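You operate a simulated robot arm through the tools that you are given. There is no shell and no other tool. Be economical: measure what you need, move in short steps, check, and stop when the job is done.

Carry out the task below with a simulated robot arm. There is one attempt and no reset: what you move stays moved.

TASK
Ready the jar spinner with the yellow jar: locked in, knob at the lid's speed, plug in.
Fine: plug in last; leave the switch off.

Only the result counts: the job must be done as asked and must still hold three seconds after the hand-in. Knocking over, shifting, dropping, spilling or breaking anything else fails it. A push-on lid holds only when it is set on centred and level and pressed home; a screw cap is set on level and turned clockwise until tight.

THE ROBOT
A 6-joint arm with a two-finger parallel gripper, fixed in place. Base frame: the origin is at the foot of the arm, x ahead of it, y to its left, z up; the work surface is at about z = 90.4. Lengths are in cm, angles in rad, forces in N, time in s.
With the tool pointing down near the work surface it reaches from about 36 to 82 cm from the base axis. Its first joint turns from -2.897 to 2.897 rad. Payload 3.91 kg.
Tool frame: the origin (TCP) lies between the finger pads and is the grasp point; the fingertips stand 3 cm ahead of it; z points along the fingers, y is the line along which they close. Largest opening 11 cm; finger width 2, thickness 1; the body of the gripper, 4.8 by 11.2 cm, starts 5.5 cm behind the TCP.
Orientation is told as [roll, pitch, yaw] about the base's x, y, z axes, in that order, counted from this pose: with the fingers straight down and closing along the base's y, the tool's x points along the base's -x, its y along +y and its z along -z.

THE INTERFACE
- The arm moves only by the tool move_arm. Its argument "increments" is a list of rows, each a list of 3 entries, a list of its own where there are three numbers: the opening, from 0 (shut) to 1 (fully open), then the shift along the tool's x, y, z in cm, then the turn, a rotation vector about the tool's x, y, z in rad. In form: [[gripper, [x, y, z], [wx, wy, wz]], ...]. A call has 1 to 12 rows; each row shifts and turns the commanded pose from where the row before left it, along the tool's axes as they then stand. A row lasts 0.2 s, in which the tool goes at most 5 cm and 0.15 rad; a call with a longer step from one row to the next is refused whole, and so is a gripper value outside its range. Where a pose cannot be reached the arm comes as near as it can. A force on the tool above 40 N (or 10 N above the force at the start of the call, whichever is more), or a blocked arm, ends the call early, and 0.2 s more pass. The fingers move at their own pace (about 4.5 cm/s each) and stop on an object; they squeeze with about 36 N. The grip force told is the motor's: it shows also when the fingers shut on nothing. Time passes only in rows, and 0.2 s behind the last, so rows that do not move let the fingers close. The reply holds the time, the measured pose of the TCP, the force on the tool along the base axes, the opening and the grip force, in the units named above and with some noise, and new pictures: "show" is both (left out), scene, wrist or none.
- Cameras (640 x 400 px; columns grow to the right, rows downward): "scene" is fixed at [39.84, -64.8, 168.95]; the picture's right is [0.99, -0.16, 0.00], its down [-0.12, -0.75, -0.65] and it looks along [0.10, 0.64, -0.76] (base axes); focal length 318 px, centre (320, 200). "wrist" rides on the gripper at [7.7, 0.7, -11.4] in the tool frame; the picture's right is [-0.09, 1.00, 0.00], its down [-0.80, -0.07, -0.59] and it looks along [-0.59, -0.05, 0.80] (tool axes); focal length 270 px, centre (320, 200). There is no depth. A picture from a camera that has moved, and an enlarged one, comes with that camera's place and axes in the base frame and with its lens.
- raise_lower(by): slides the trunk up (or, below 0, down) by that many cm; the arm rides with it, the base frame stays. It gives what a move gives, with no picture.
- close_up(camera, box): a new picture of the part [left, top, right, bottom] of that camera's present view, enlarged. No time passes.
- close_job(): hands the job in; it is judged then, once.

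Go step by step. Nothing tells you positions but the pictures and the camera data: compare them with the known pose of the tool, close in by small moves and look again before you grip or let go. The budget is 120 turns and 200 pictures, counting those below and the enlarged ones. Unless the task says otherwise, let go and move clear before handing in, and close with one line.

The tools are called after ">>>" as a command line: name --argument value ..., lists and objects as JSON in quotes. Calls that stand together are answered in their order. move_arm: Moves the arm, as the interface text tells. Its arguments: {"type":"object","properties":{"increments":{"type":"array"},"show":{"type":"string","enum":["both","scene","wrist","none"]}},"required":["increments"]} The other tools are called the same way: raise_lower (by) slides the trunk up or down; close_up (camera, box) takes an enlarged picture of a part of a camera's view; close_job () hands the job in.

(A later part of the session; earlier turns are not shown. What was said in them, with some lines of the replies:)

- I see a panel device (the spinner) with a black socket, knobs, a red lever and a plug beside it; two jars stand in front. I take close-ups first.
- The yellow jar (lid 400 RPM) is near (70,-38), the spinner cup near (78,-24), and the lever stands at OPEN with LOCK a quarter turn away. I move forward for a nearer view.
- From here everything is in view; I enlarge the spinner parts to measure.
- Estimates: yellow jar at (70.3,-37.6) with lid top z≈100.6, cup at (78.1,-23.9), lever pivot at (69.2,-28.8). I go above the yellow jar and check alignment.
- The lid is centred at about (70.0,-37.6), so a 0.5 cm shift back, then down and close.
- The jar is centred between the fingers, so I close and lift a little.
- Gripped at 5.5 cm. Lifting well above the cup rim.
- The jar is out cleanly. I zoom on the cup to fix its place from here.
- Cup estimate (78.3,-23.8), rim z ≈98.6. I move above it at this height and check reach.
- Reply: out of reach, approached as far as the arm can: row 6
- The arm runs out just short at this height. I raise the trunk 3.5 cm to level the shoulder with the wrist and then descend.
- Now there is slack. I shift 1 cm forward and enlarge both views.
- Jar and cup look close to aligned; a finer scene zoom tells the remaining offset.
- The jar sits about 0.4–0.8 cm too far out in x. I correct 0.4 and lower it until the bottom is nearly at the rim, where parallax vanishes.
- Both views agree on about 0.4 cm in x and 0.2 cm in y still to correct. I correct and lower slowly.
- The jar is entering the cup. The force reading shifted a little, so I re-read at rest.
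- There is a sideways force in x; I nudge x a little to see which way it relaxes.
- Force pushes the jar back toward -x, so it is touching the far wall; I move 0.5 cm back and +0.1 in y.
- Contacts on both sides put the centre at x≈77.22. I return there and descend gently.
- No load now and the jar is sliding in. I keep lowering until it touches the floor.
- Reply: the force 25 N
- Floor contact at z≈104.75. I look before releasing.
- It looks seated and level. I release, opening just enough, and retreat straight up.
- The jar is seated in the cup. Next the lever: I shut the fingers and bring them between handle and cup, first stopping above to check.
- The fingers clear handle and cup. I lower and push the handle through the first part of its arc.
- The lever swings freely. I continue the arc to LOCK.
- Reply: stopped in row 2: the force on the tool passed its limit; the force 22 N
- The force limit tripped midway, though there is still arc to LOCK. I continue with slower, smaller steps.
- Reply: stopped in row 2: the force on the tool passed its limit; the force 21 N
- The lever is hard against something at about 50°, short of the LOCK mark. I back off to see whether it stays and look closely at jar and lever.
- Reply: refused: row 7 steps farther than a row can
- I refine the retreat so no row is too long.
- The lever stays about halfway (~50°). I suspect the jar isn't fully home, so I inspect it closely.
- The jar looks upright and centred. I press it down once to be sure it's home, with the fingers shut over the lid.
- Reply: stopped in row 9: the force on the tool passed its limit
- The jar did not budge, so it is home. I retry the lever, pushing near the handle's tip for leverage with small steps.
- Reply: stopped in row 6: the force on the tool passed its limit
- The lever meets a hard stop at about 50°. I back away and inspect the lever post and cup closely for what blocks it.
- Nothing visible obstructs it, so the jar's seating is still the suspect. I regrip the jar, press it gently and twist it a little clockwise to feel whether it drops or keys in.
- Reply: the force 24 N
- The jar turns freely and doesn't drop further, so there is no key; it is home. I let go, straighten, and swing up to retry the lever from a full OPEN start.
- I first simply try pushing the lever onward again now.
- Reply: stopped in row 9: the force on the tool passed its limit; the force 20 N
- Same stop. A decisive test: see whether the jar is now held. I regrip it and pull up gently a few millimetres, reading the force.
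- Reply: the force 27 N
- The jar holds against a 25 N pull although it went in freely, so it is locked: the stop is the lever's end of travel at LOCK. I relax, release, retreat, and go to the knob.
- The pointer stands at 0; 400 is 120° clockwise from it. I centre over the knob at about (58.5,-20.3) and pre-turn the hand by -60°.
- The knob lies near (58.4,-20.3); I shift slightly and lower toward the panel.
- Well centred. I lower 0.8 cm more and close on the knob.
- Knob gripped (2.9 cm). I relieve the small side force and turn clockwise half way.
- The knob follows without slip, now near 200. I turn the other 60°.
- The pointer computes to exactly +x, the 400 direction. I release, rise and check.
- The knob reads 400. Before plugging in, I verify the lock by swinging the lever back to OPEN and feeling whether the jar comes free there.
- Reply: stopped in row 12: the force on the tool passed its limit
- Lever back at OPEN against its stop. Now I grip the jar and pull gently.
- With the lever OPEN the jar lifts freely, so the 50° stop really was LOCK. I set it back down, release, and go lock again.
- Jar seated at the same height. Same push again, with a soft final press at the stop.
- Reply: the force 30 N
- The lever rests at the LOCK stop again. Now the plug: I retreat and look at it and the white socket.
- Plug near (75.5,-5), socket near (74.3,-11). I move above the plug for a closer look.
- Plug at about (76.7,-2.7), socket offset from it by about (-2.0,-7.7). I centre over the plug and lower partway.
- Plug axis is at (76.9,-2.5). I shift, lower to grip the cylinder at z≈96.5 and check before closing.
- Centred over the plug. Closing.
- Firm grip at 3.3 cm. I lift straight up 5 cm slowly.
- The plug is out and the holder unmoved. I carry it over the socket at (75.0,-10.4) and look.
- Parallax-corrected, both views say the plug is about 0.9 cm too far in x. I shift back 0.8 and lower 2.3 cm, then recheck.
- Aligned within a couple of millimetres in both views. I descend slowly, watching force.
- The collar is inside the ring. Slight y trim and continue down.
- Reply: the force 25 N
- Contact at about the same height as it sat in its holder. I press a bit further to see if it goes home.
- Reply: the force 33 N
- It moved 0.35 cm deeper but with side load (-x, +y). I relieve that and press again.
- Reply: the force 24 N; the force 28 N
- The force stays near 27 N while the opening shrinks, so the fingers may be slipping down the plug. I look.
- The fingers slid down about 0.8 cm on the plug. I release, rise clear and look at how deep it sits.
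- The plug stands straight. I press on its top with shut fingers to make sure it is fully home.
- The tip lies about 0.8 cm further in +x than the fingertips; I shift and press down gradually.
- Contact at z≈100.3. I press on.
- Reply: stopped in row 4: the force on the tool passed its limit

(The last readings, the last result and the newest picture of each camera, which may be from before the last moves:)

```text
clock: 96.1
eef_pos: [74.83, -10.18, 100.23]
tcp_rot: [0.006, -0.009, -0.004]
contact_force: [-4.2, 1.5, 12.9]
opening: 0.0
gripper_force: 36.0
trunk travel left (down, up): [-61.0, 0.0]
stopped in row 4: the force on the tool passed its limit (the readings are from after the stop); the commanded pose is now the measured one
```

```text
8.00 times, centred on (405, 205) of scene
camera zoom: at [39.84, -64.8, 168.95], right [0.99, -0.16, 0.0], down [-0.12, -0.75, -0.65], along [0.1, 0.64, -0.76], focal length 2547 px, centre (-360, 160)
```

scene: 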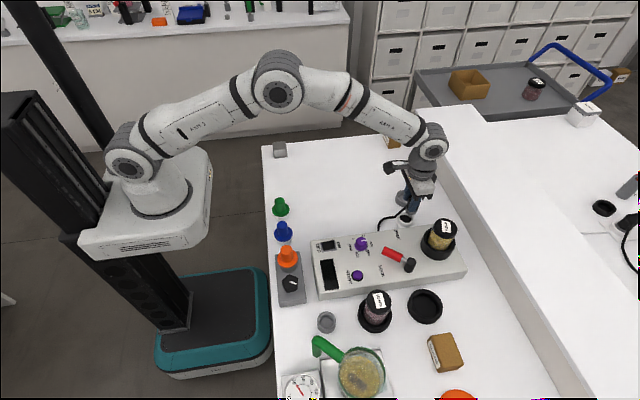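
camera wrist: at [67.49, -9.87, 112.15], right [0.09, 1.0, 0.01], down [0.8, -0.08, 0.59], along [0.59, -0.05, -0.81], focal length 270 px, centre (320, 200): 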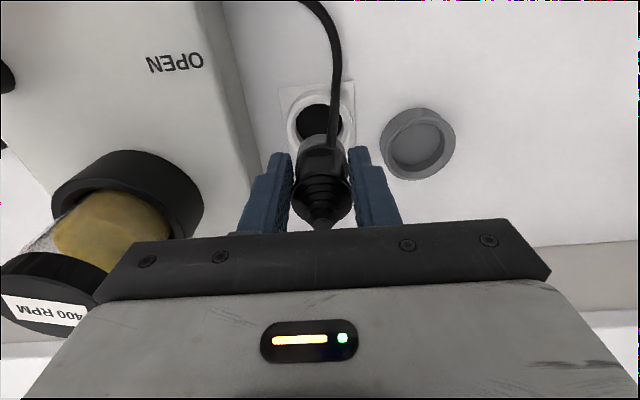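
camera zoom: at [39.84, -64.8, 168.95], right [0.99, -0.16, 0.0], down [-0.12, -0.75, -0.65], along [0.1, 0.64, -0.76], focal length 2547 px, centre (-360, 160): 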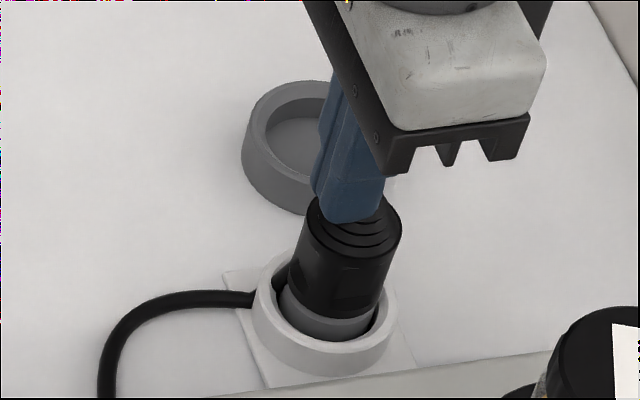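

At over 40 N the plug does not move, so it is home. I retreat straight up and check the whole scene.

>>> move_arm --increments '[[0, [0, 0, -2], [0, 0, 0]], [0, [0, 0, -4], [0, 0, 0]], [0, [0, 0, -4], [0, 0, 0]], [0, [4, 0, -2], [0, 0, 0]], [0, [4, 0, 0], [0, 0, 0]], [0, [4, 0, 0], [0, 0, 0]], [0, [4, 0, 0], [0, 0, 0]], [0, [0, 0, 0], [0, 0, 0]]]'

>>> close_up --camera "scene" --box '[305, 180, 475, 300]'

>>> close_up --camera "scene" --box '[380, 180, 430, 230]'

```text
clock: 97.9
eef_pos: [58.72, -10.35, 111.79]
tcp_rot: [0.006, -0.006, -0.003]
contact_force: [-0.2, 0.3, -1.3]
opening: 0.0
gripper_force: 36.1
trunk travel left (down, up): [-61.0, 0.0]
camera wrist: at [51.08, -9.7, 123.27], right [0.09, 1.0, 0.01], down [0.8, -0.08, 0.6], along [0.6, -0.05, -0.8], focal length 270 px, centre (320, 200)
```

scene: 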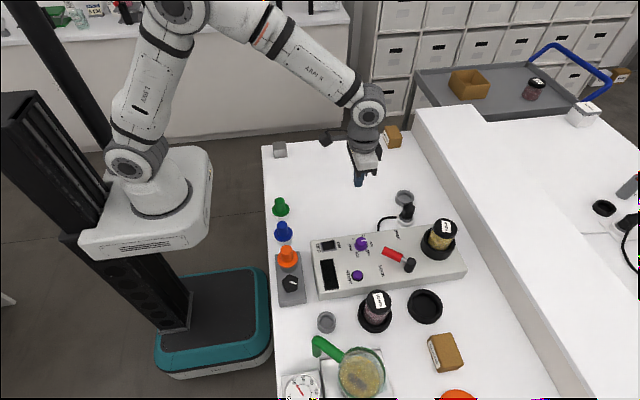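
wrist: 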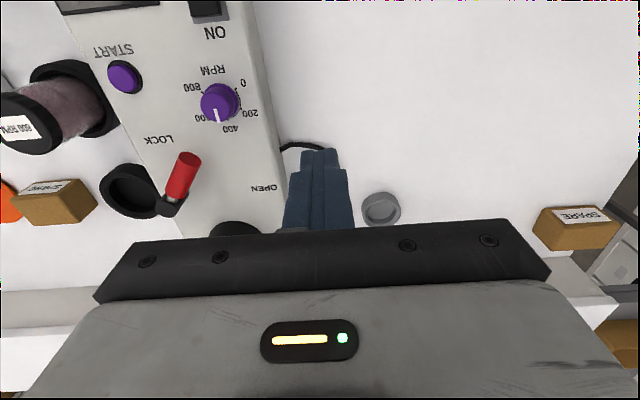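

```text
3.33 times, centred on (390, 240) of scene
camera zoom: at [39.84, -64.8, 168.95], right [0.99, -0.16, 0.0], down [-0.12, -0.75, -0.65], along [0.1, 0.64, -0.76], focal length 1061 px, centre (87, 67)
```

zoom: 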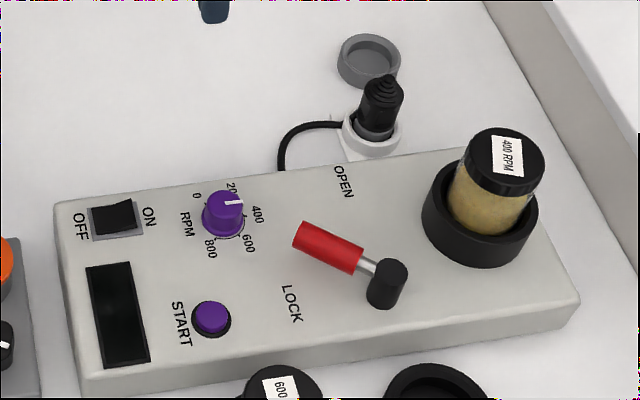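

```text
8.00 times, centred on (405, 205) of scene
camera zoom: at [39.84, -64.8, 168.95], right [0.99, -0.16, 0.0], down [-0.12, -0.75, -0.65], along [0.1, 0.64, -0.76], focal length 2547 px, centre (-360, 160)
```

zoom: 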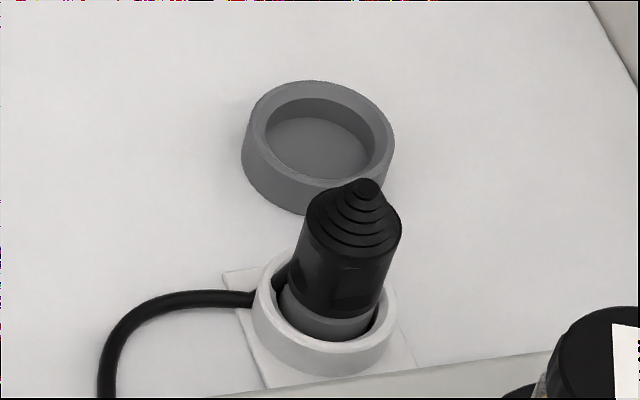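

The yellow jar is locked in, the knob points at 400, the plug is in its socket, the switch is still OFF, and the hand is clear. Handing in.

>>> close_job

```text
The job is handed in.
```

The spinner is ready: yellow jar (lid 400 RPM) locked in, knob at 400, plug put in last, switch left off.
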